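You operate a simulated robot arm through the tools that you are given. There is no shell and no other tool.

You are at the controls of a simulated robot arm. One attempt, no reset.

Task
Run the card on top of the glue unit through it, at the width on the stripe sign.
Fine: lower the glue wheel for the run and raise it again; draw the sliding plate back, leave the card on it and the knob at that width.

The check looks at the end state, three seconds after you hand in, the way a careful person would. Anything else that was tipped, shoved, dropped, spilled or broken makes it a failure.

Robot
A 7-joint arm with a two-finger parallel gripper, fixed in place. Base frame: the origin is on the floor under the middle of its stand, x ahead of it, y to its left, z up. Readings come in mm, degrees, newtons and seconds.
It reaches about 1247 mm from its shoulder. Its first joint turns from -132.0 to 132.0 degrees. Payload 3.91 kg.
The tool frame sits at the grasp point between the pads (the TCP): z along the fingers, y along the line on which they close. The tips reach 30 mm beyond it. Largest opening 110 mm; finger width 20, thickness 10; the body of the gripper, 48 by 112 mm, starts 55 mm behind the TCP.
Orientation is told as [roll, pitch, yaw] about the base's x, y, z axes, in that order, counted from this pose: with the fingers straight down and closing along the base's y, the tool's x points along the base's -x, its y along +y and its z along -z.

Tools
- The arm moves only by the tool drive_tool. Its arguments are lists of equal length, an entry for each row: "translation": the shift along the tool's x, y, z in units of 400 mm (1.0 is 400 mm), a list of three; "delta_rot": the turn, a rotation vector about the tool's x, y, z in units of 45 degrees (1.0 is 45 degrees), a list of three; "jaw": the gripper command, from -1 (fully open) to 1 (shut), values between in proportion. In form: {"translation": [[x, y, z], ...], "delta_rot": [[wx, wy, wz], ...], "jaw": [jaw, ...]}. A call has 1 to 20 rows; each row is the pose to reach, as a shift and turn from the pose commanded when the call began, along the tool's axes at that moment. A call with a number of a shift or a turn outside -1 to 1 is refused whole. Each row takes 0.2 s and may step no farther than 50 mm and 8.6 degrees from the row before; otherwise, or with a gripper value out of range, the whole call is refused. Where a pose cannot be reached the arm comes as near as it can. A force on the tool above 90 N (or 10 N above the force at the start of the call, whichever is more), or a blocked arm, ends the call early, and 0.2 s more pass. Each finger travels about 108 mm/s and halts on what it meets, pressing with about 24 N; the grip force reading is that of the motor and also rises with nothing between the fingers. The clock runs only during rows and for 0.2 s after the last one: add rows that repeat a pose to give the fingers time. It gives the time, the measured TCP pose, the force on the tool (base axes), the opening and the grip force at its end, in the units of the frame above (readings bear some noise), with the torque about the TCP (base axes, N m) and any sound that the robot's microphone picked up.
- Cameras (640 x 400 px; columns grow to the right, rows downward): "scene" is fixed at [400, -500.8, 1524.7]; the picture's right is [1.00, 0.05, 0.00], its down [0.02, -0.29, -0.96] and it looks along [-0.05, 0.95, -0.29] (base axes); focal length 320 px, centre (320, 200). "wrist" rides on the gripper at [72, 17, -103] in the tool frame; the picture's right is [-0.23, 0.97, 0.00], its down [-0.76, -0.18, -0.62] and it looks along [-0.61, -0.14, 0.78] (tool axes); focal length 222 px, centre (320, 200). There is no depth. A picture from a camera that has moved, and an enlarged one, comes with that camera's place and axes in the base frame and with its lens.
- snapshot(camera): a new picture of that camera. No time passes.
- close_up(camera, box): a new picture of the part [left, top, right, bottom] of that camera's present view, enlarged. No time passes.
- hand_in(): hands the job in; it is judged then, once.

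Nothing tells you positions but the pictures and the camera data. Unless the task says otherwise, let go and move clear before handing in.

The tools are called after ">>>" by a JSON object that holds its "op" and its "data". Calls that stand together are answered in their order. drive_tool: Moves the arm, as the interface text tells. Its arguments: {"type":"object","properties":{"translation":{"type":"array","items":{"type":"array","items":{"type":"number"}}},"delta_rot":{"type":"array","items":{"type":"array","items":{"type":"number"}}},"jaw":{"type":"array","items":{"type":"number"}}},"required":["translation","delta_rot","jaw"]} The other tools are called the same way: snapshot (camera) takes a picture; close_up (camera, box) takes an enlarged picture of a part of a camera's view; hand_in () hands the job in.

At the start:

```text
t: 0.0
tool_pos: [174.1, 628.3, 1264.9]
ee_rot: [-0.1, 0.0, 0.1]
force: [-0.9, 0.1, 1.0]
moment: [0.0, 0.01, 0.02]
finger_gap: 110.0
grasp_force: 0.2
```

scene: 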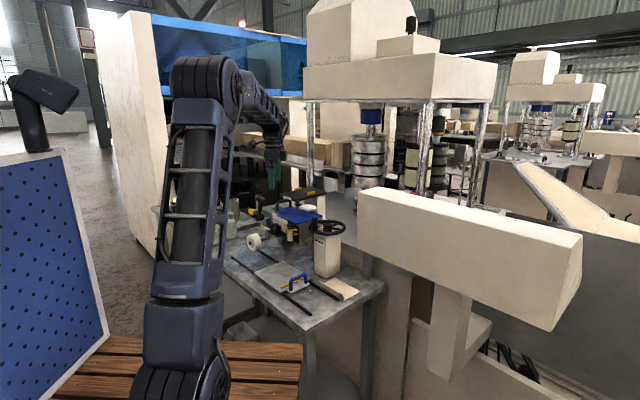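
wrist: 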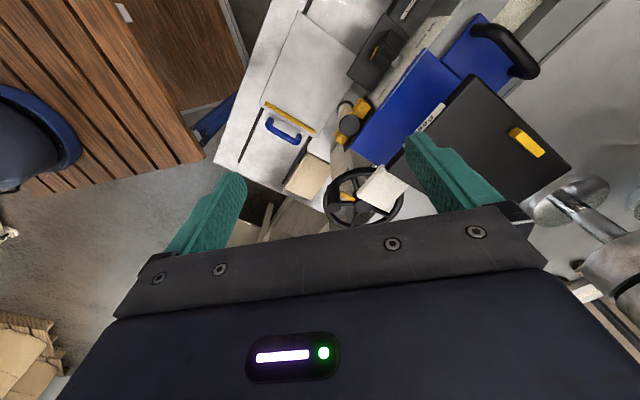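

I see a work table with a blue glue unit, a handwheel, a sliding plate with a blue handle between rails, and several other items. I'll zoom in on both cameras to find the card, the stripe sign, the knob and the wheel lever.

>>> {"op": "close_up", "data": {"camera": "scene", "box": [220, 170, 400, 330]}}

>>> {"op": "close_up", "data": {"camera": "wrist", "box": [200, 0, 600, 250]}}

>>> {"op": "close_up", "data": {"camera": "scene", "box": [220, 180, 320, 250]}}

>>> {"op": "close_up", "data": {"camera": "scene", "box": [270, 210, 370, 310]}}

```text
2.50 times, centred on (310, 250) of scene
camera zoom: at [400.0, -500.8, 1524.7], right [1.0, 0.05, 0.0], down [0.02, -0.29, -0.96], along [-0.05, 0.95, -0.29], focal length 801 px, centre (345, 75)
```

zoom: 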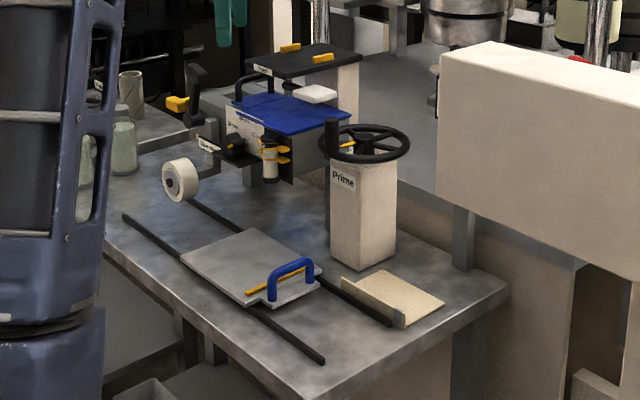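

```text
1.60 times, centred on (400, 125) of wrist
camera zoom: at [101.5, 645.5, 1369.7], right [0.23, 0.97, 0.0], down [0.76, -0.18, 0.62], along [0.61, -0.14, -0.78], focal length 355 px, centre (192, 320)
```

zoom: 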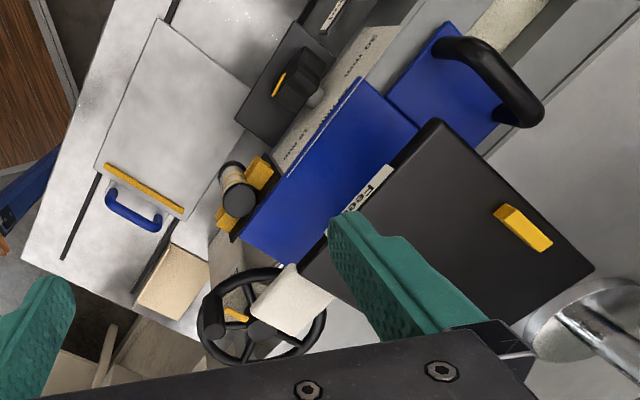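

```text
5.71 times, centred on (270, 215) of scene
camera zoom: at [400.0, -500.8, 1524.7], right [1.0, 0.05, 0.0], down [0.02, -0.29, -0.96], along [-0.05, 0.95, -0.29], focal length 1831 px, centre (606, 114)
```

zoom: 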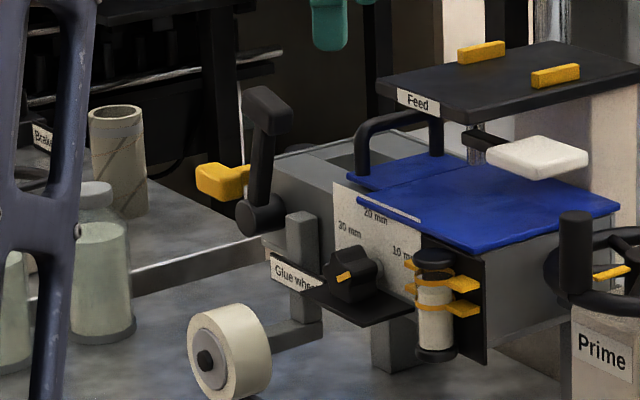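

```text
4.00 times, centred on (320, 260) of scene
camera zoom: at [400.0, -500.8, 1524.7], right [1.0, 0.05, 0.0], down [0.02, -0.29, -0.96], along [-0.05, 0.95, -0.29], focal length 1282 px, centre (320, -40)
```

zoom: 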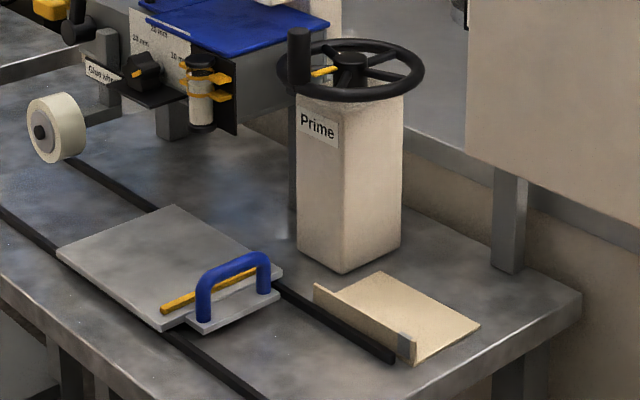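

The knob has a scale of 10/20/30 mm, and "Feed", "Prime", "Glue wheel" and "Brake" labels are visible. I haven't found the stripe sign yet, so I'll look over the rest of the views.

>>> {"op": "close_up", "data": {"camera": "scene", "box": [0, 0, 160, 100]}}

>>> {"op": "close_up", "data": {"camera": "scene", "box": [220, 80, 380, 200]}}

>>> {"op": "close_up", "data": {"camera": "scene", "box": [380, 80, 540, 200]}}

>>> {"op": "close_up", "data": {"camera": "scene", "box": [220, 260, 420, 400]}}

>>> {"op": "close_up", "data": {"camera": "wrist", "box": [340, 0, 640, 180]}}

>>> {"op": "close_up", "data": {"camera": "wrist", "box": [320, 60, 420, 130]}}

>>> {"op": "close_up", "data": {"camera": "scene", "box": [220, 170, 290, 220]}}

>>> {"op": "close_up", "data": {"camera": "scene", "box": [260, 190, 320, 240]}}

```text
4.00 times, centred on (80, 50) of scene
camera zoom: at [400.0, -500.8, 1524.7], right [1.0, 0.05, 0.0], down [0.02, -0.29, -0.96], along [-0.05, 0.95, -0.29], focal length 1282 px, centre (1280, 800)
```

zoom: 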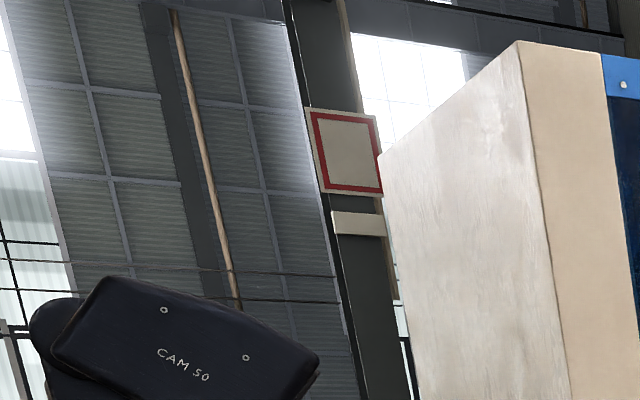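

```text
3.33 times, centred on (300, 140) of scene
camera zoom: at [400.0, -500.8, 1524.7], right [1.0, 0.05, 0.0], down [0.02, -0.29, -0.96], along [-0.05, 0.95, -0.29], focal length 1068 px, centre (387, 400)
```

zoom: 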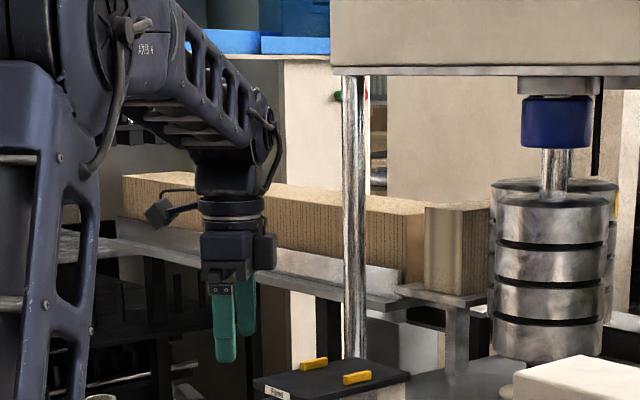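

```text
3.33 times, centred on (460, 140) of scene
camera zoom: at [400.0, -500.8, 1524.7], right [1.0, 0.05, 0.0], down [0.02, -0.29, -0.96], along [-0.05, 0.95, -0.29], focal length 1068 px, centre (-147, 400)
```

zoom: 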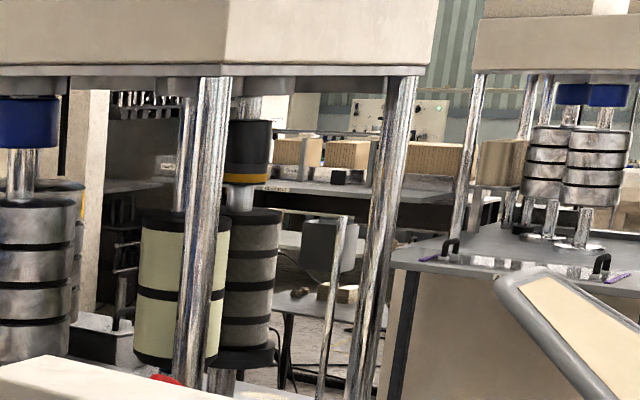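

```text
2.86 times, centred on (320, 330) of scene
camera zoom: at [400.0, -500.8, 1524.7], right [1.0, 0.05, 0.0], down [0.02, -0.29, -0.96], along [-0.05, 0.95, -0.29], focal length 916 px, centre (320, -171)
```

zoom: 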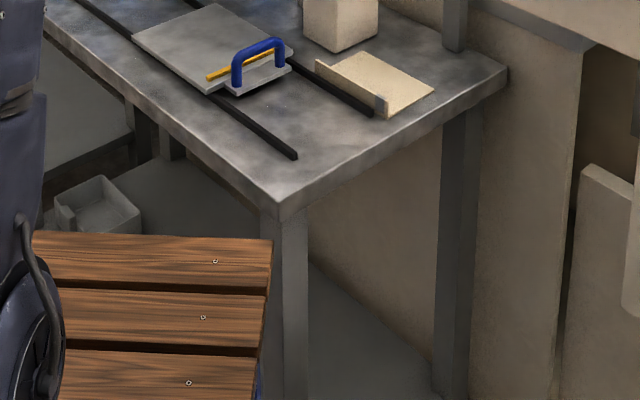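

```text
2.13 times, centred on (490, 90) of wrist
camera zoom: at [101.5, 645.5, 1369.7], right [0.23, 0.97, 0.0], down [0.76, -0.18, 0.62], along [0.61, -0.14, -0.78], focal length 474 px, centre (-43, 435)
```

zoom: 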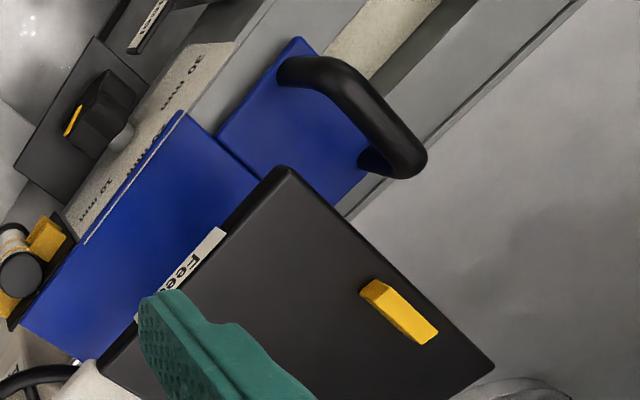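

```text
5.71 times, centred on (370, 95) of wrist
camera zoom: at [101.5, 645.5, 1369.7], right [0.23, 0.97, 0.0], down [0.76, -0.18, 0.62], along [0.61, -0.14, -0.78], focal length 1269 px, centre (34, 800)
```

zoom: 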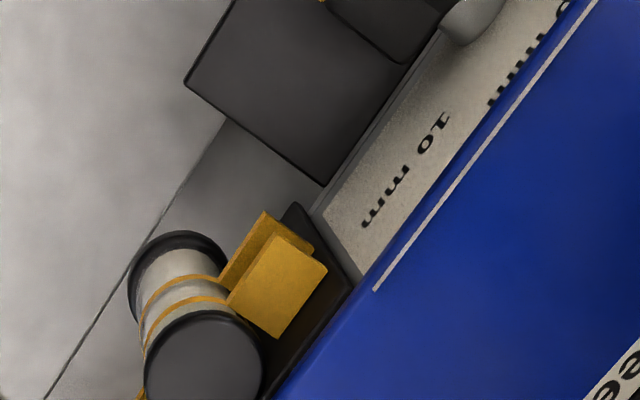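

```text
8.00 times, centred on (255, 195) of scene
camera zoom: at [400.0, -500.8, 1524.7], right [1.0, 0.05, 0.0], down [0.02, -0.29, -0.96], along [-0.05, 0.95, -0.29], focal length 2563 px, centre (840, 240)
```

zoom: 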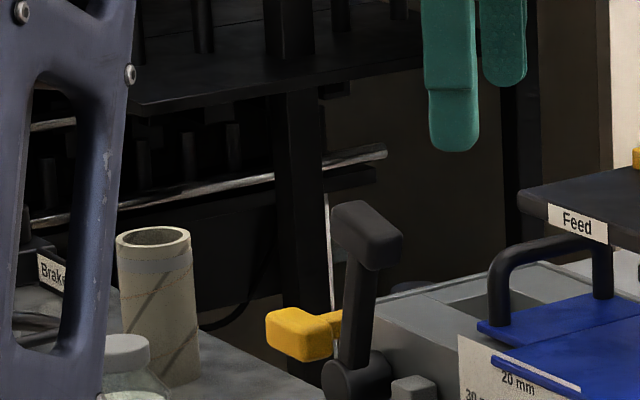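

```text
8.00 times, centred on (290, 215) of scene
camera zoom: at [400.0, -500.8, 1524.7], right [1.0, 0.05, 0.0], down [0.02, -0.29, -0.96], along [-0.05, 0.95, -0.29], focal length 2563 px, centre (560, 80)
```

zoom: 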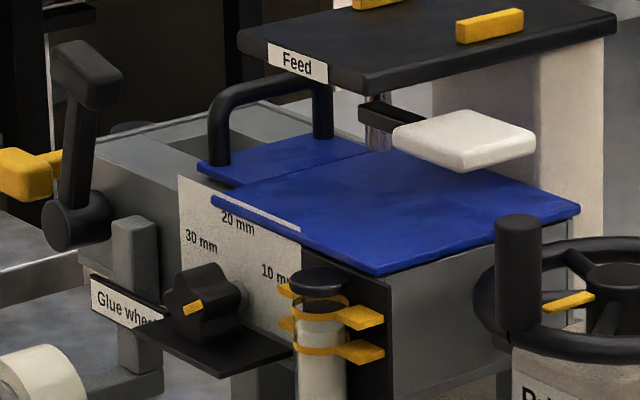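

The blue sheet with the white edge on the glue unit looks like the card, with a separate blue lid with a black handle behind it. I'll zoom in further for the sign and the knob pointer.

>>> {"op": "close_up", "data": {"camera": "scene", "box": [70, 20, 102, 65]}}

>>> {"op": "close_up", "data": {"camera": "scene", "box": [265, 205, 305, 235]}}

>>> {"op": "close_up", "data": {"camera": "scene", "box": [380, 0, 640, 110]}}

>>> {"op": "close_up", "data": {"camera": "wrist", "box": [0, 0, 260, 160]}}

>>> {"op": "close_up", "data": {"camera": "scene", "box": [0, 60, 160, 180]}}

>>> {"op": "close_up", "data": {"camera": "scene", "box": [480, 100, 640, 240]}}

```text
8.89 times, centred on (86, 42) of scene
camera zoom: at [400.0, -500.8, 1524.7], right [1.0, 0.05, 0.0], down [0.02, -0.29, -0.96], along [-0.05, 0.95, -0.29], focal length 2848 px, centre (2400, 1600)
```

zoom: 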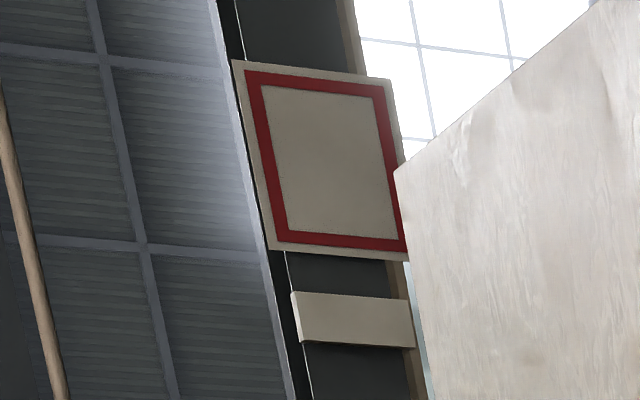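

```text
13.33 times, centred on (285, 220) of scene
camera zoom: at [400.0, -500.8, 1524.7], right [1.0, 0.05, 0.0], down [0.02, -0.29, -0.96], along [-0.05, 0.95, -0.29], focal length 4272 px, centre (787, -67)
```

zoom: 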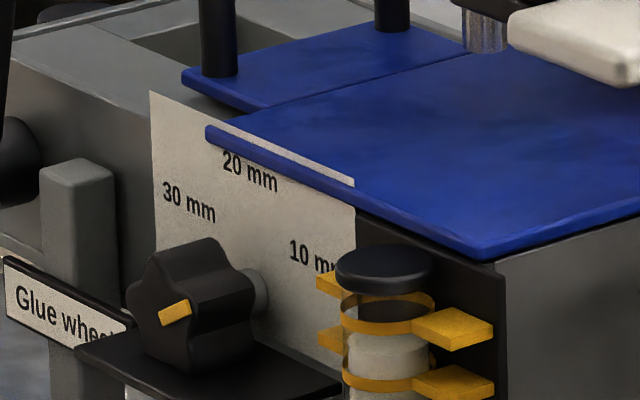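

```text
2.46 times, centred on (510, 55) of scene
camera zoom: at [400.0, -500.8, 1524.7], right [1.0, 0.05, 0.0], down [0.02, -0.29, -0.96], along [-0.05, 0.95, -0.29], focal length 789 px, centre (-148, 557)
```

zoom: 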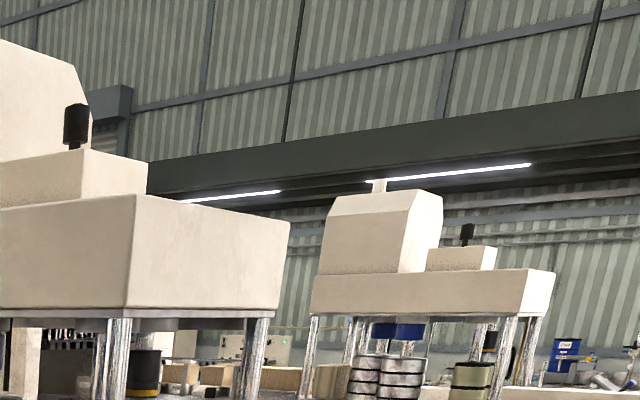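

```text
2.46 times, centred on (130, 80) of wrist
camera zoom: at [101.5, 645.5, 1369.7], right [0.23, 0.97, 0.0], down [0.76, -0.18, 0.62], along [0.61, -0.14, -0.78], focal length 547 px, centre (788, 495)
```

zoom: 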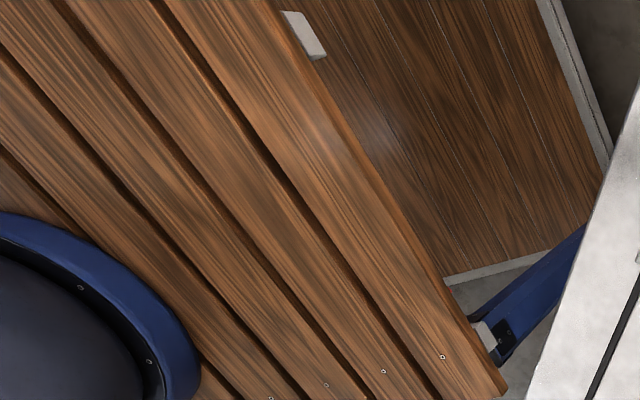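

```text
3.33 times, centred on (80, 120) of scene
camera zoom: at [400.0, -500.8, 1524.7], right [1.0, 0.05, 0.0], down [0.02, -0.29, -0.96], along [-0.05, 0.95, -0.29], focal length 1068 px, centre (1120, 467)
```

zoom: 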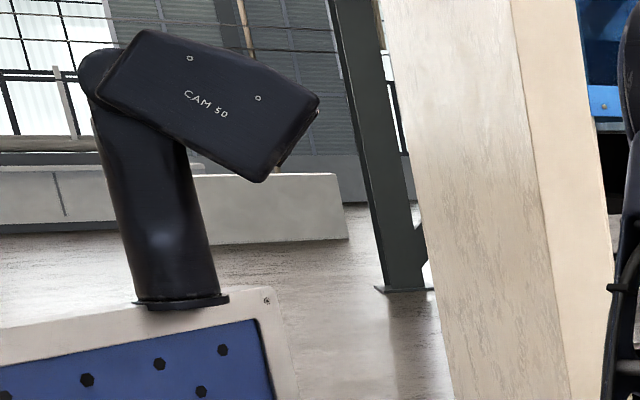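

```text
2.86 times, centred on (560, 170) of scene
camera zoom: at [400.0, -500.8, 1524.7], right [1.0, 0.05, 0.0], down [0.02, -0.29, -0.96], along [-0.05, 0.95, -0.29], focal length 916 px, centre (-366, 286)
```

zoom: 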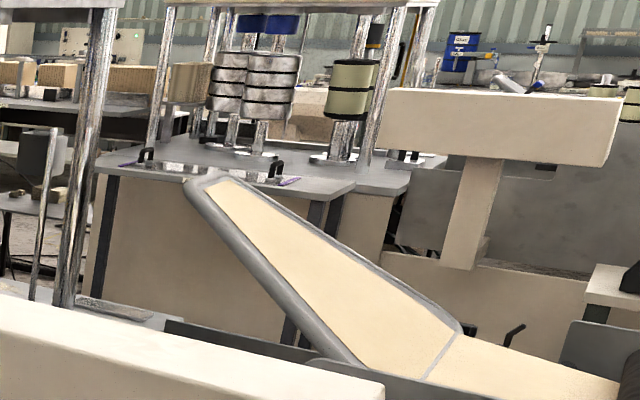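

The sign isn't visible in these views yet. I'll tilt the gripper up in place, where there's free space, to look ahead (+x) with the wrist camera and search for it.

>>> {"op": "drive_tool", "data": {"translation": [[0, 0, 0], [0, 0, 0], [0, 0, 0], [0, 0, 0], [0, 0, 0]], "delta_rot": [[0, -0.17, 0], [0, -0.34, 0], [0, -0.51, 0], [0, -0.68, 0], [0, -0.85, 0]], "jaw": [-1, -1, -1, -1, -1]}}

>>> {"op": "snapshot", "data": {"camera": "wrist"}}

>>> {"op": "snapshot", "data": {"camera": "scene"}}

```text
t: 1.2
tool_pos: [173.3, 628.2, 1266.9]
ee_rot: [0.2, -38.3, -0.1]
force: [0.5, -1.2, -0.4]
moment: [0.02, 0.07, -0.01]
finger_gap: 110.1
grasp_force: 0.0
```

```text
taken
camera wrist: at [53.0, 645.4, 1302.8], right [0.18, 0.97, 0.14], down [0.21, -0.18, 0.96], along [0.96, -0.14, -0.24], focal length 222 px, centre (320, 200)
```

wrist: 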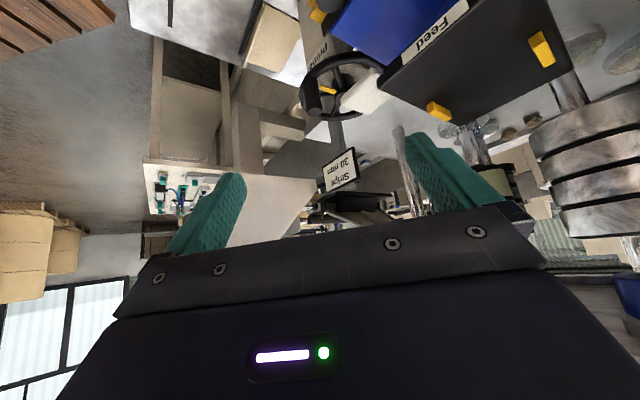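

```text
taken
```

scene: 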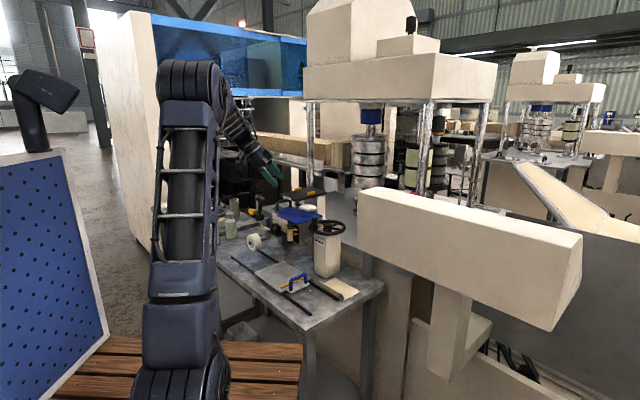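

I can see the stripe sign upside down in the wrist view, apparently "Stripe 30 mm". I'll enlarge it to be sure.

>>> {"op": "close_up", "data": {"camera": "wrist", "box": [310, 135, 370, 200]}}

>>> {"op": "close_up", "data": {"camera": "wrist", "box": [220, 0, 620, 250]}}

```text
6.15 times, centred on (340, 168) of wrist
camera zoom: at [53.0, 645.4, 1302.8], right [0.18, 0.97, 0.14], down [0.21, -0.18, 0.96], along [0.96, -0.14, -0.24], focal length 1367 px, centre (197, 400)
```

zoom: 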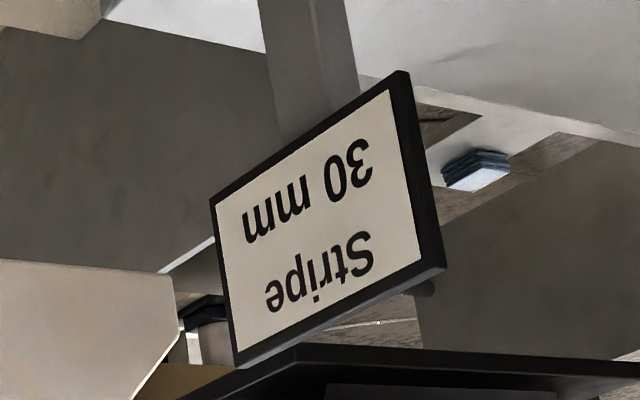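

```text
1.60 times, centred on (420, 125) of wrist
camera zoom: at [53.0, 645.4, 1302.8], right [0.18, 0.97, 0.14], down [0.21, -0.18, 0.96], along [0.96, -0.14, -0.24], focal length 355 px, centre (160, 320)
```

zoom: 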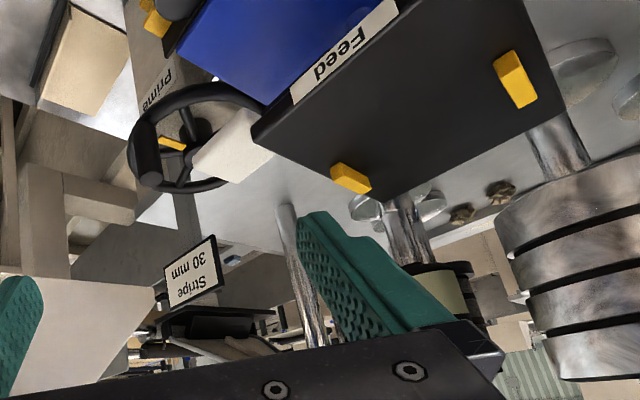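

The sign reads "Stripe 30 mm", and the rails run at 45° to the base axes. I'll go back upright and yaw 45° so the gripper lines up with the rails and unit, then look again.

>>> {"op": "drive_tool", "data": {"translation": [[0, 0, 0], [0, 0, 0], [0, 0, 0], [0, 0, 0], [0, 0, 0]], "delta_rot": [[0, 0.17, 0], [0, 0.34, 0], [0, 0.51, 0], [0, 0.68, 0], [0, 0.85, 0]], "jaw": [-1, -1, -1, -1, -1]}}

>>> {"op": "drive_tool", "data": {"translation": [[0, 0, 0], [0, 0, 0], [0, 0, 0], [0, 0, 0], [0, 0, 0], [0, 0, 0]], "delta_rot": [[0, 0, -0.17], [0, 0, -0.34], [0, 0, -0.51], [0, 0, -0.68], [0, 0, -0.85], [0, 0, -1.0]], "jaw": [-1, -1, -1, -1, -1, -1]}}

>>> {"op": "snapshot", "data": {"camera": "wrist"}}

>>> {"op": "snapshot", "data": {"camera": "scene"}}

```text
t: 2.4
tool_pos: [174.0, 628.7, 1265.1]
ee_rot: [0.1, 0.2, 0.0]
force: [-0.5, -0.4, -0.4]
moment: [0.01, -0.04, 0.01]
finger_gap: 110.0
grasp_force: 0.1
```

```text
t: 3.8
tool_pos: [173.3, 629.4, 1265.1]
ee_rot: [0.0, 0.0, 45.1]
force: [0.0, -0.5, 0.0]
moment: [0.03, -0.03, 0.01]
finger_gap: 110.0
grasp_force: 0.1
```

```text
taken
camera wrist: at [110.0, 589.4, 1369.7], right [-0.53, 0.85, 0.0], down [0.66, 0.41, 0.62], along [0.53, 0.33, -0.78], focal length 222 px, centre (320, 200)
```

wrist: 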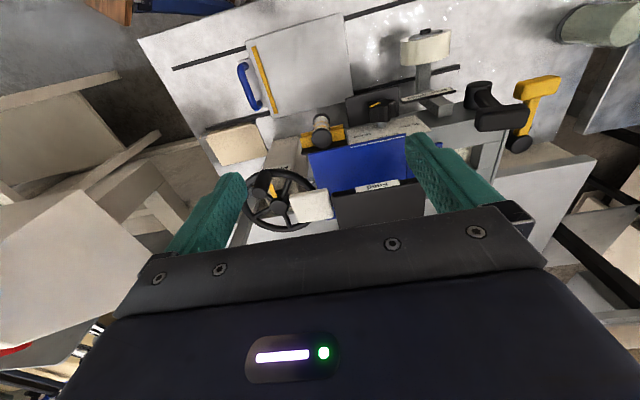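

```text
taken
```

scene: 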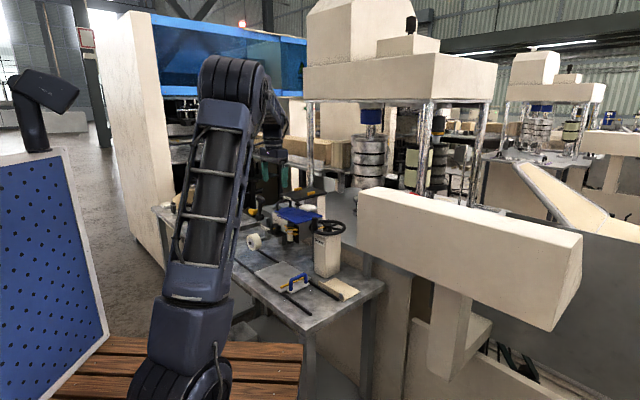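

This gives a clear overview of the unit from above. I'll enlarge the parts I need.

>>> {"op": "close_up", "data": {"camera": "wrist", "box": [200, 10, 400, 135]}}

>>> {"op": "close_up", "data": {"camera": "wrist", "box": [340, 20, 580, 170]}}

>>> {"op": "close_up", "data": {"camera": "wrist", "box": [220, 90, 440, 228]}}

```text
3.20 times, centred on (300, 72) of wrist
camera zoom: at [110.0, 589.4, 1369.7], right [-0.53, 0.85, 0.0], down [0.66, 0.41, 0.62], along [0.53, 0.33, -0.78], focal length 711 px, centre (384, 608)
```

zoom: 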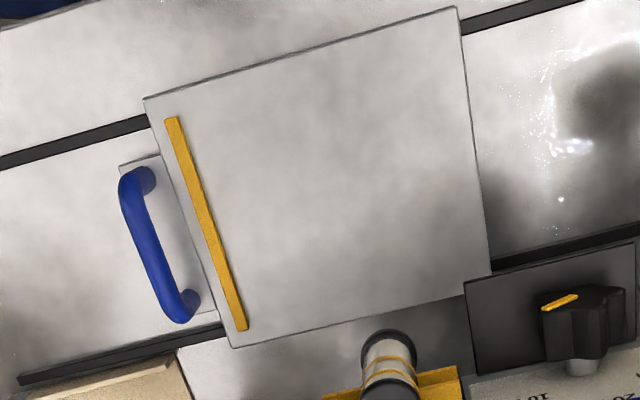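

```text
2.67 times, centred on (460, 95) of wrist
camera zoom: at [110.0, 589.4, 1369.7], right [-0.53, 0.85, 0.0], down [0.66, 0.41, 0.62], along [0.53, 0.33, -0.78], focal length 592 px, centre (-53, 480)
```

zoom: 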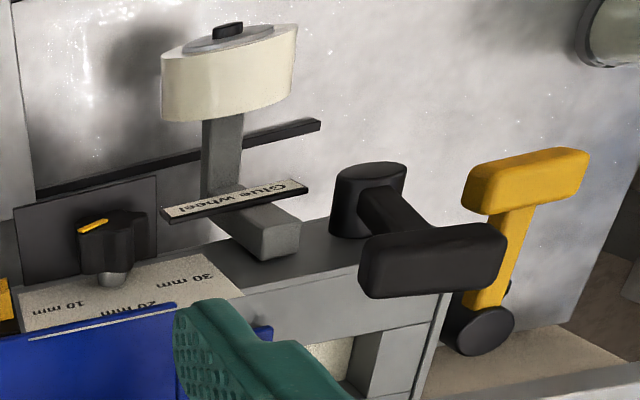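

```text
2.90 times, centred on (330, 159) of wrist
camera zoom: at [110.0, 589.4, 1369.7], right [-0.53, 0.85, 0.0], down [0.66, 0.41, 0.62], along [0.53, 0.33, -0.78], focal length 644 px, centre (291, 319)
```

zoom: 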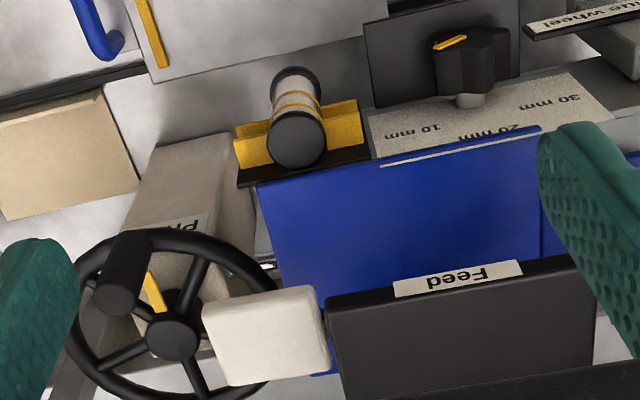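

The card lies under a raised "Feed" plate, with the handwheel and a white paddle close beside it. I'll get a lower, frontal view of the unit face, the knob and the card edge before touching anything.

>>> {"op": "drive_tool", "data": {"translation": [[0.044, 0.008, 0.059], [0.088, 0.016, 0.118], [0.132, 0.024, 0.177], [0.176, 0.032, 0.236], [0.22, 0.04, 0.295]], "delta_rot": [[0, -0.133, 0], [0, -0.267, 0], [0, -0.4, 0], [0, -0.533, 0], [0, -0.667, 0]], "jaw": [-1, -1, -1, -1, -1]}}

>>> {"op": "snapshot", "data": {"camera": "wrist"}}

>>> {"op": "close_up", "data": {"camera": "wrist", "box": [200, 40, 440, 190]}}

>>> {"op": "close_up", "data": {"camera": "wrist", "box": [400, 40, 640, 190]}}

```text
t: 5.0
tool_pos: [102.7, 578.9, 1147.9]
ee_rot: [0.1, -30.1, 44.9]
force: [0.6, -0.1, 0.0]
moment: [0.0, 0.07, 0.01]
finger_gap: 109.9
grasp_force: 0.0
```

```text
taken
camera wrist: at [9.5, 510.3, 1201.2], right [-0.55, 0.83, 0.12], down [0.37, 0.12, 0.92], along [0.75, 0.55, -0.37], focal length 222 px, centre (320, 200)
```

wrist: 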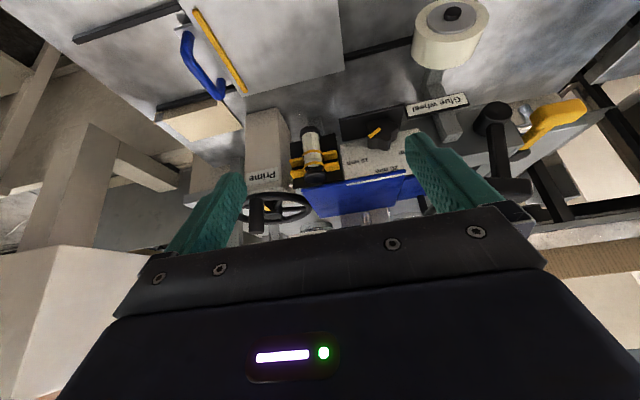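

```text
2.67 times, centred on (320, 115) of wrist
camera zoom: at [9.5, 510.3, 1201.2], right [-0.55, 0.83, 0.12], down [0.37, 0.12, 0.92], along [0.75, 0.55, -0.37], focal length 592 px, centre (320, 427)
```

zoom: 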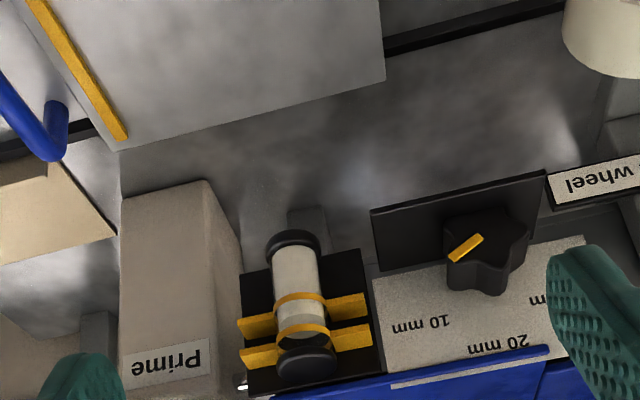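

```text
2.67 times, centred on (520, 115) of wrist
camera zoom: at [9.5, 510.3, 1201.2], right [-0.55, 0.83, 0.12], down [0.37, 0.12, 0.92], along [0.75, 0.55, -0.37], focal length 592 px, centre (-213, 427)
```

zoom: 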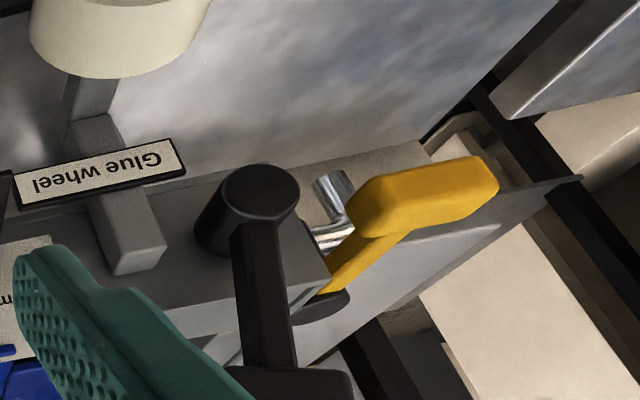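

The card is pinned between the Feed plate above, the handwheel on one side and the lid on the other. I'll move in for a more frontal, closer view of the knob and card edge, staying clear of the face.

>>> {"op": "drive_tool", "data": {"translation": [[0.011, 0.024, 0.054], [0.022, 0.048, 0.107], [0.033, 0.072, 0.16], [0.044, 0.0965, 0.214]], "delta_rot": [[0, -0.083, 0], [0, -0.167, 0], [0, -0.25, 0], [0, -0.333, 0]], "jaw": [-1, -1, -1, -1]}}

>>> {"op": "snapshot", "data": {"camera": "wrist"}}

>>> {"op": "close_up", "data": {"camera": "wrist", "box": [230, 40, 470, 190]}}

>>> {"op": "snapshot", "data": {"camera": "scene"}}

```text
t: 6.0
tool_pos: [93.4, 626.0, 1064.4]
ee_rot: [0.1, -45.1, 44.9]
force: [1.1, -0.9, 0.2]
moment: [0.01, 0.03, 0.01]
finger_gap: 110.1
grasp_force: 0.1
```

```text
taken
camera wrist: at [-6.3, 549.4, 1088.0], right [-0.57, 0.8, 0.16], down [0.19, -0.06, 0.98], along [0.79, 0.59, -0.12], focal length 222 px, centre (320, 200)
```

wrist: 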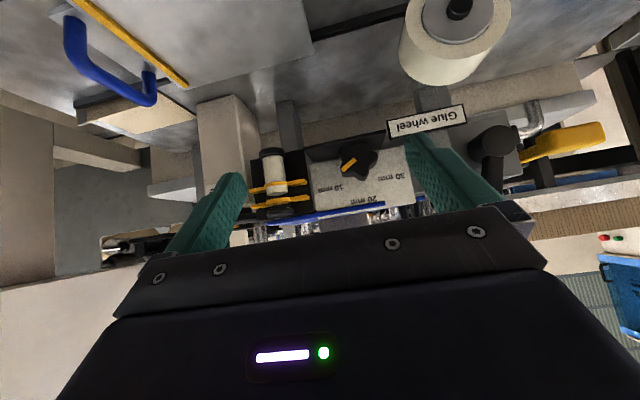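

```text
2.67 times, centred on (350, 115) of wrist
camera zoom: at [-6.3, 549.4, 1088.0], right [-0.57, 0.8, 0.16], down [0.19, -0.06, 0.98], along [0.79, 0.59, -0.12], focal length 592 px, centre (240, 427)
```

zoom: 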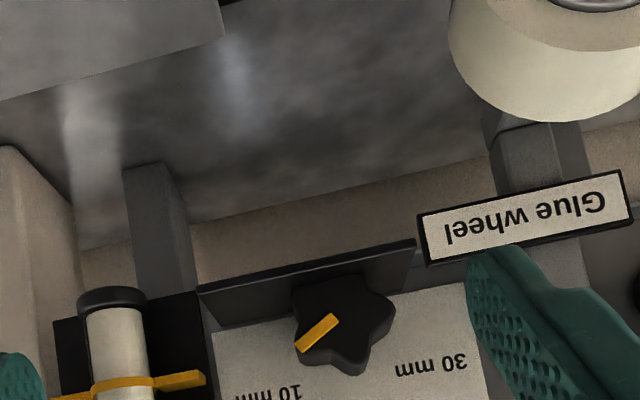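

```text
taken
```

scene: 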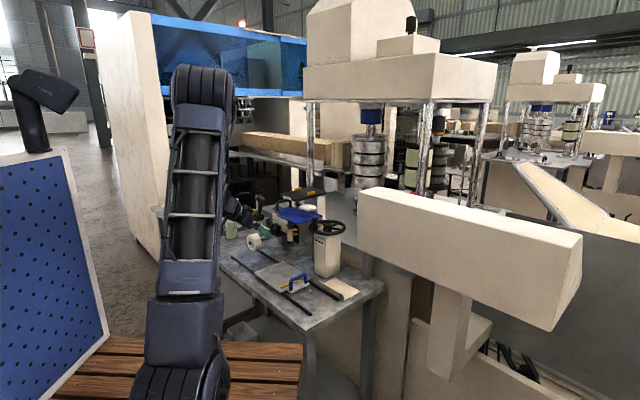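

The knob's pointer is at 10 mm, with 20 at the top and 30 on the far side, so it needs about a 120° turn. Next I'll look at the wheel arm and the two levers to see which one drives the glue wheel.

>>> {"op": "drive_tool", "data": {"translation": [[-0.0275, 0.056, -0.075], [-0.055, 0.1125, -0.15], [-0.0825, 0.169, -0.225], [-0.11, 0.225, -0.3]], "delta_rot": [[0, 0.083, 0], [0, 0.167, 0], [0, 0.25, 0], [0, 0.333, 0]], "jaw": [-1, -1, -1, -1]}}

>>> {"op": "snapshot", "data": {"camera": "wrist"}}

>>> {"op": "close_up", "data": {"camera": "wrist", "box": [200, 0, 440, 150]}}

>>> {"op": "close_up", "data": {"camera": "wrist", "box": [300, 30, 540, 200]}}

```text
t: 7.0
tool_pos: [-8.2, 650.1, 1179.9]
ee_rot: [0.0, -30.1, 45.0]
force: [1.7, 0.5, 0.0]
moment: [0.02, 0.01, -0.05]
finger_gap: 110.1
grasp_force: 0.2
```

```text
taken
camera wrist: at [-100.2, 581.7, 1234.5], right [-0.55, 0.83, 0.11], down [0.37, 0.12, 0.92], along [0.75, 0.55, -0.37], focal length 222 px, centre (320, 200)
```

wrist: 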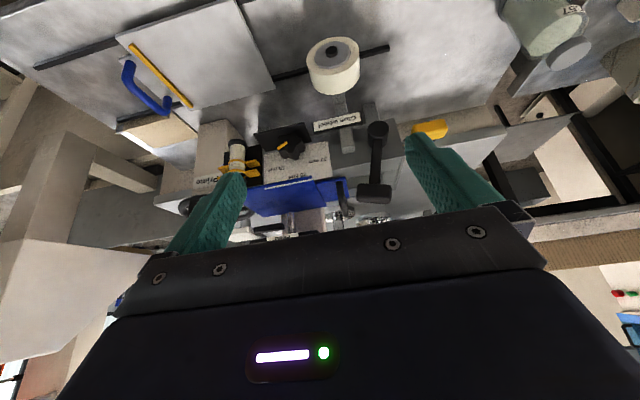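

```text
2.67 times, centred on (320, 75) of wrist
camera zoom: at [-100.2, 581.7, 1234.5], right [-0.55, 0.83, 0.11], down [0.37, 0.12, 0.92], along [0.75, 0.55, -0.37], focal length 592 px, centre (320, 533)
```

zoom: 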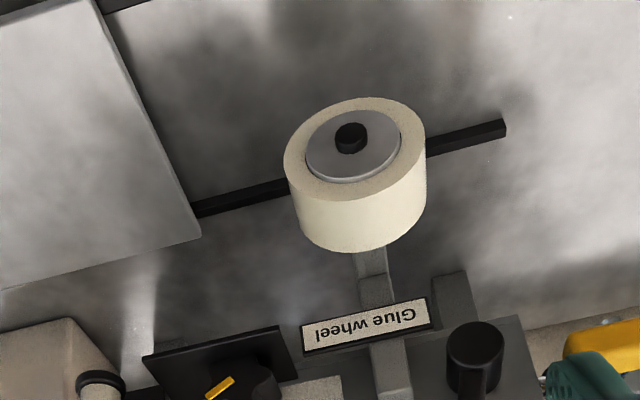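

```text
2.35 times, centred on (420, 115) of wrist
camera zoom: at [-100.2, 581.7, 1234.5], right [-0.55, 0.83, 0.11], down [0.37, 0.12, 0.92], along [0.75, 0.55, -0.37], focal length 523 px, centre (85, 400)
```

zoom: 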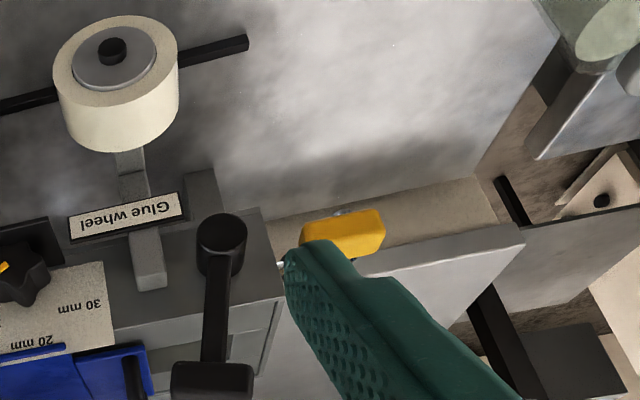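

The glue wheel hangs raised over the lane on an arm by the "Glue wheel" label, with the black lever right next to it. The yellow handle beside a chrome pipe looks like a tap, so I'll leave it alone. I'll take high-zoom views from here.

>>> {"op": "close_up", "data": {"camera": "wrist", "box": [245, 110, 345, 200]}}

>>> {"op": "close_up", "data": {"camera": "wrist", "box": [300, 90, 420, 220]}}

>>> {"op": "close_up", "data": {"camera": "scene", "box": [230, 190, 330, 260]}}

>>> {"op": "close_up", "data": {"camera": "scene", "box": [265, 180, 335, 230]}}

```text
4.44 times, centred on (295, 155) of wrist
camera zoom: at [-100.2, 581.7, 1234.5], right [-0.55, 0.83, 0.11], down [0.37, 0.12, 0.92], along [0.75, 0.55, -0.37], focal length 987 px, centre (431, 400)
```

zoom: 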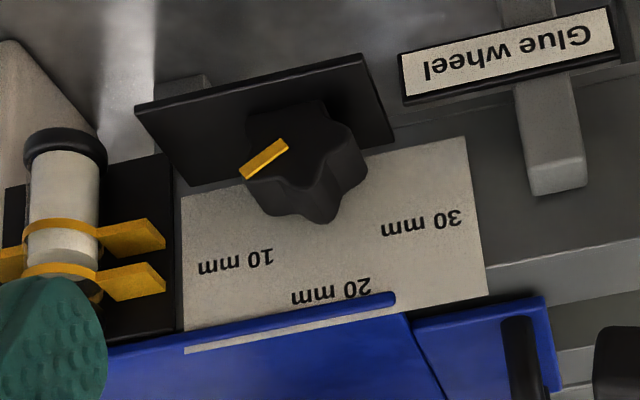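

```text
3.08 times, centred on (360, 155) of wrist
camera zoom: at [-100.2, 581.7, 1234.5], right [-0.55, 0.83, 0.11], down [0.37, 0.12, 0.92], along [0.75, 0.55, -0.37], focal length 684 px, centre (197, 338)
```

zoom: 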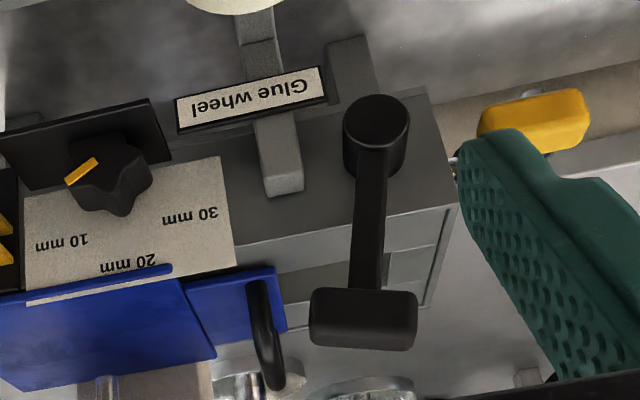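

```text
5.71 times, centred on (280, 225) of scene
camera zoom: at [400.0, -500.8, 1524.7], right [1.0, 0.05, 0.0], down [0.02, -0.29, -0.96], along [-0.05, 0.95, -0.29], focal length 1831 px, centre (549, 57)
```

zoom: 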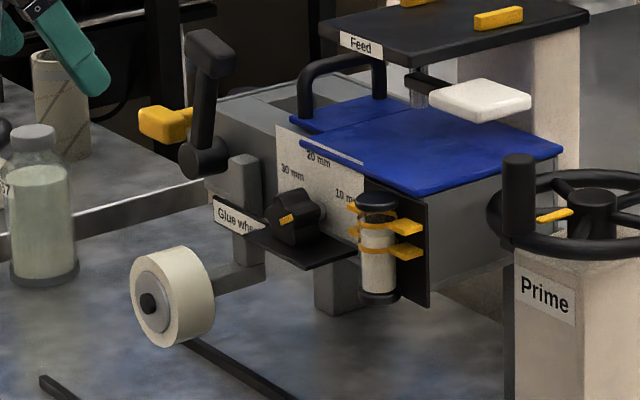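

```text
8.00 times, centred on (300, 205) of scene
camera zoom: at [400.0, -500.8, 1524.7], right [1.0, 0.05, 0.0], down [0.02, -0.29, -0.96], along [-0.05, 0.95, -0.29], focal length 2563 px, centre (480, 160)
```

zoom: 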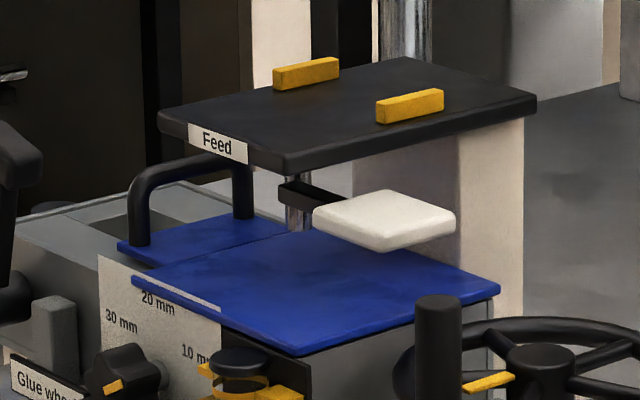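

The whole layout is clear now: star knob (pointer at 10), a shelf just under it, the vial, lever hub, wheel arm and plate with its yellow fence. I'll bring the gripper to a horizontal pose in front of the unit for the knob, still well clear of it.

>>> {"op": "drive_tool", "data": {"translation": [[0.006, -0.029, 0.0426], [0.0124, -0.058, 0.085], [0.0186, -0.087, 0.128], [0.0248, -0.116, 0.17], [0.031, -0.145, 0.213]], "delta_rot": [[0, -0.1667, 0], [0, -0.333, 0], [0, -0.5, 0], [0, -0.667, 0], [0, -0.8333, 0]], "jaw": [-1, -1, -1, -1, -1]}}

>>> {"op": "drive_tool", "data": {"translation": [[0, 0, 0], [0, 0, 0], [0, 0, 0]], "delta_rot": [[0, -0.1667, 0], [0, -0.333, 0], [0, -0.5, 0]], "jaw": [-1, -1, -1]}}

>>> {"op": "snapshot", "data": {"camera": "wrist"}}

>>> {"op": "snapshot", "data": {"camera": "scene"}}

```text
t: 8.2
tool_pos: [54.6, 630.7, 1100.2]
ee_rot: [0.2, -67.7, 44.8]
force: [-0.7, -1.5, 0.0]
moment: [0.0, -0.02, -0.01]
finger_gap: 110.0
grasp_force: 0.0
```

```text
t: 9.0
tool_pos: [56.7, 631.7, 1100.7]
ee_rot: [179.8, -89.8, -134.7]
force: [0.3, -0.5, 0.0]
moment: [0.0, 0.01, -0.01]
finger_gap: 109.8
grasp_force: 0.1
```

```text
taken
camera wrist: at [-29.9, 570.2, 1028.5], right [-0.69, 0.69, 0.23], down [-0.32, -0.57, 0.76], along [0.65, 0.45, 0.61], focal length 222 px, centre (320, 200)
```

wrist: 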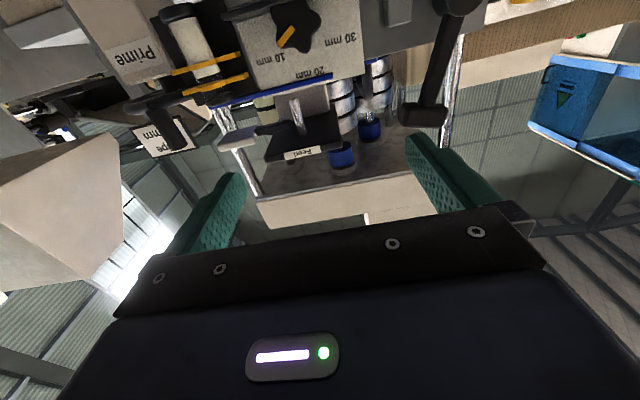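

```text
taken
```

scene: 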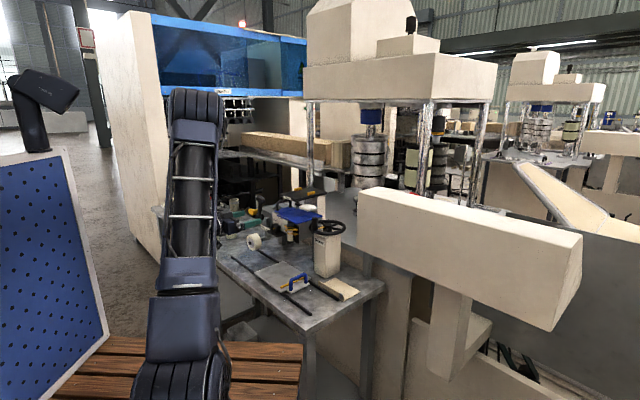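

The horizontal pose was reached cleanly. From this level I can get a frontal look at the knob and the gap above the shelf.

>>> {"op": "close_up", "data": {"camera": "wrist", "box": [240, 0, 360, 75]}}

>>> {"op": "close_up", "data": {"camera": "wrist", "box": [150, 0, 350, 125]}}

>>> {"op": "close_up", "data": {"camera": "scene", "box": [255, 205, 305, 240]}}

```text
5.33 times, centred on (300, 38) of wrist
camera zoom: at [-29.9, 570.2, 1028.5], right [-0.69, 0.69, 0.23], down [-0.32, -0.57, 0.76], along [0.65, 0.45, 0.61], focal length 1185 px, centre (427, 1067)
```

zoom: 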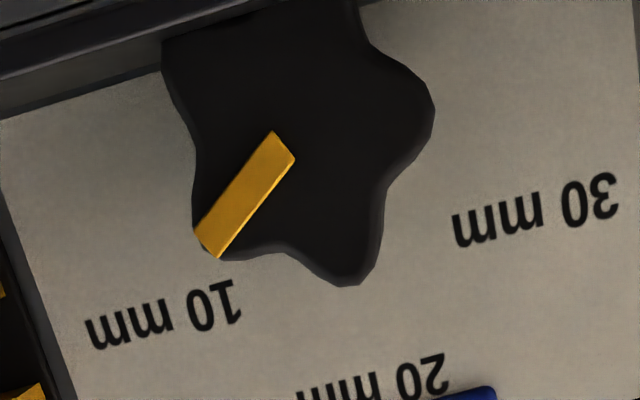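

```text
3.20 times, centred on (250, 62) of wrist
camera zoom: at [-29.9, 570.2, 1028.5], right [-0.69, 0.69, 0.23], down [-0.32, -0.57, 0.76], along [0.65, 0.45, 0.61], focal length 711 px, centre (544, 640)
```

zoom: 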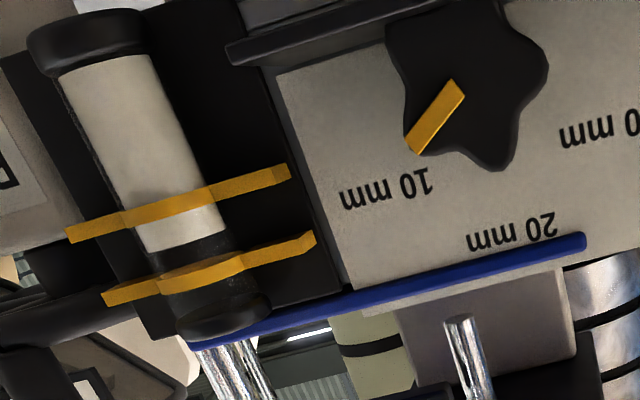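

```text
11.43 times, centred on (280, 222) of scene
camera zoom: at [400.0, -500.8, 1524.7], right [1.0, 0.05, 0.0], down [0.02, -0.29, -0.96], along [-0.05, 0.95, -0.29], focal length 3662 px, centre (777, -57)
```

zoom: 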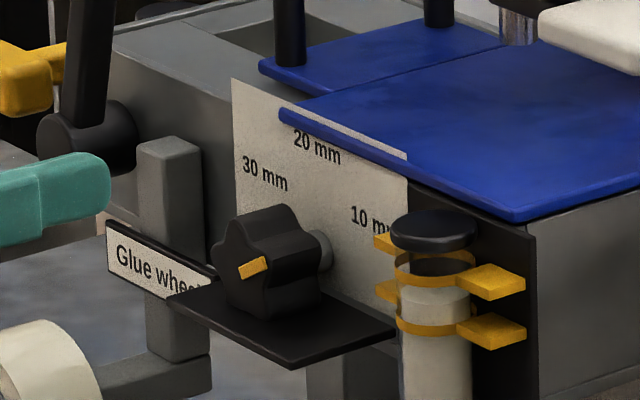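

The knob is a five-lobed star of about 21 mm radius, with a shelf right below it that leaves no room for a finger underneath. I'll straddle the pointer's lobe from the front with partly closed fingers and swing it over the top in an arc. First, the pre-pose with the gripper rolled to match the lobe.

>>> {"op": "drive_tool", "data": {"translation": [[0.025, -0.01, 0.016], [0.051, -0.02, 0.0325], [0.076, -0.03, 0.049], [0.101, -0.04, 0.065], [0.127, -0.05, 0.081], [0.152, -0.06, 0.0975]], "delta_rot": [[0, 0, 0.1667], [0, 0, 0.333], [0, 0, 0.5], [0, 0, 0.667], [0, 0, 0.8333], [0, 0, 1.0]], "jaw": [-0.7, -0.4, 0.0, 0.3, 0.564, 0.564]}}

>>> {"op": "drive_tool", "data": {"translation": [[0, 0, 0], [0, 0, 0]], "delta_rot": [[0, 0, 0.133], [0, 0, 0.267]], "jaw": [0.564, 0.564]}}

>>> {"op": "snapshot", "data": {"camera": "wrist"}}

>>> {"op": "close_up", "data": {"camera": "scene", "box": [235, 195, 315, 245]}}

```text
t: 10.4
tool_pos: [98.3, 643.9, 1040.8]
ee_rot: [90.0, -44.9, -45.1]
force: [0.1, -0.2, -0.5]
moment: [-0.07, 0.01, 0.03]
finger_gap: 23.8
grasp_force: 0.0
```

```text
t: 11.0
tool_pos: [102.7, 669.6, 1063.4]
ee_rot: [90.9, -33.3, -44.2]
force: [-1.1, -0.7, 0.1]
moment: [0.01, 0.0, 0.0]
finger_gap: 24.2
grasp_force: 0.1
out of reach, approached as far as the arm can: row 1, 2
```

```text
taken
camera wrist: at [-19.2, 642.7, 1037.5], right [-0.26, 0.23, 0.94], down [0.1, -0.96, 0.26], along [0.96, 0.16, 0.23], focal length 222 px, centre (320, 200)
```

wrist: 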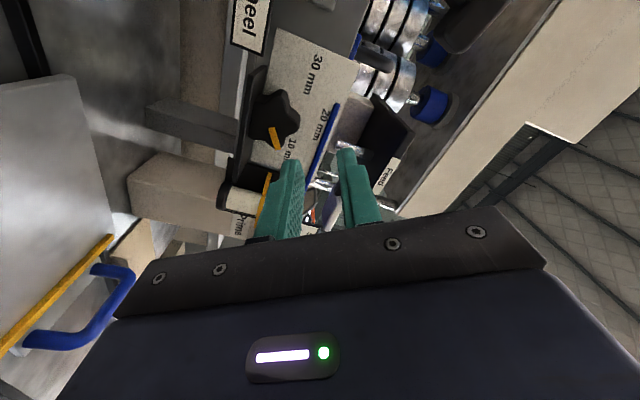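

```text
8.00 times, centred on (275, 220) of scene
camera zoom: at [400.0, -500.8, 1524.7], right [1.0, 0.05, 0.0], down [0.02, -0.29, -0.96], along [-0.05, 0.95, -0.29], focal length 2563 px, centre (680, 40)
```

zoom: 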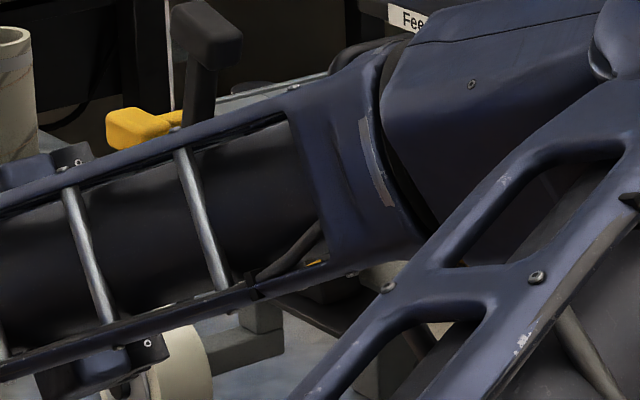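

The last small roll was flagged out of reach and the tool ended up about 35 mm off, so the arm has swung. I'll check the whole scene before moving again.

>>> {"op": "snapshot", "data": {"camera": "scene"}}

```text
taken
```

scene: 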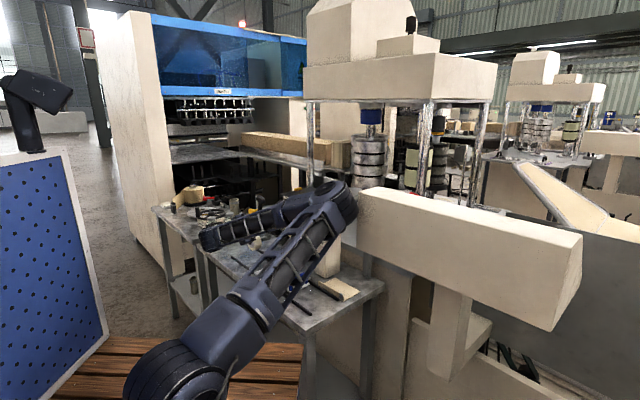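

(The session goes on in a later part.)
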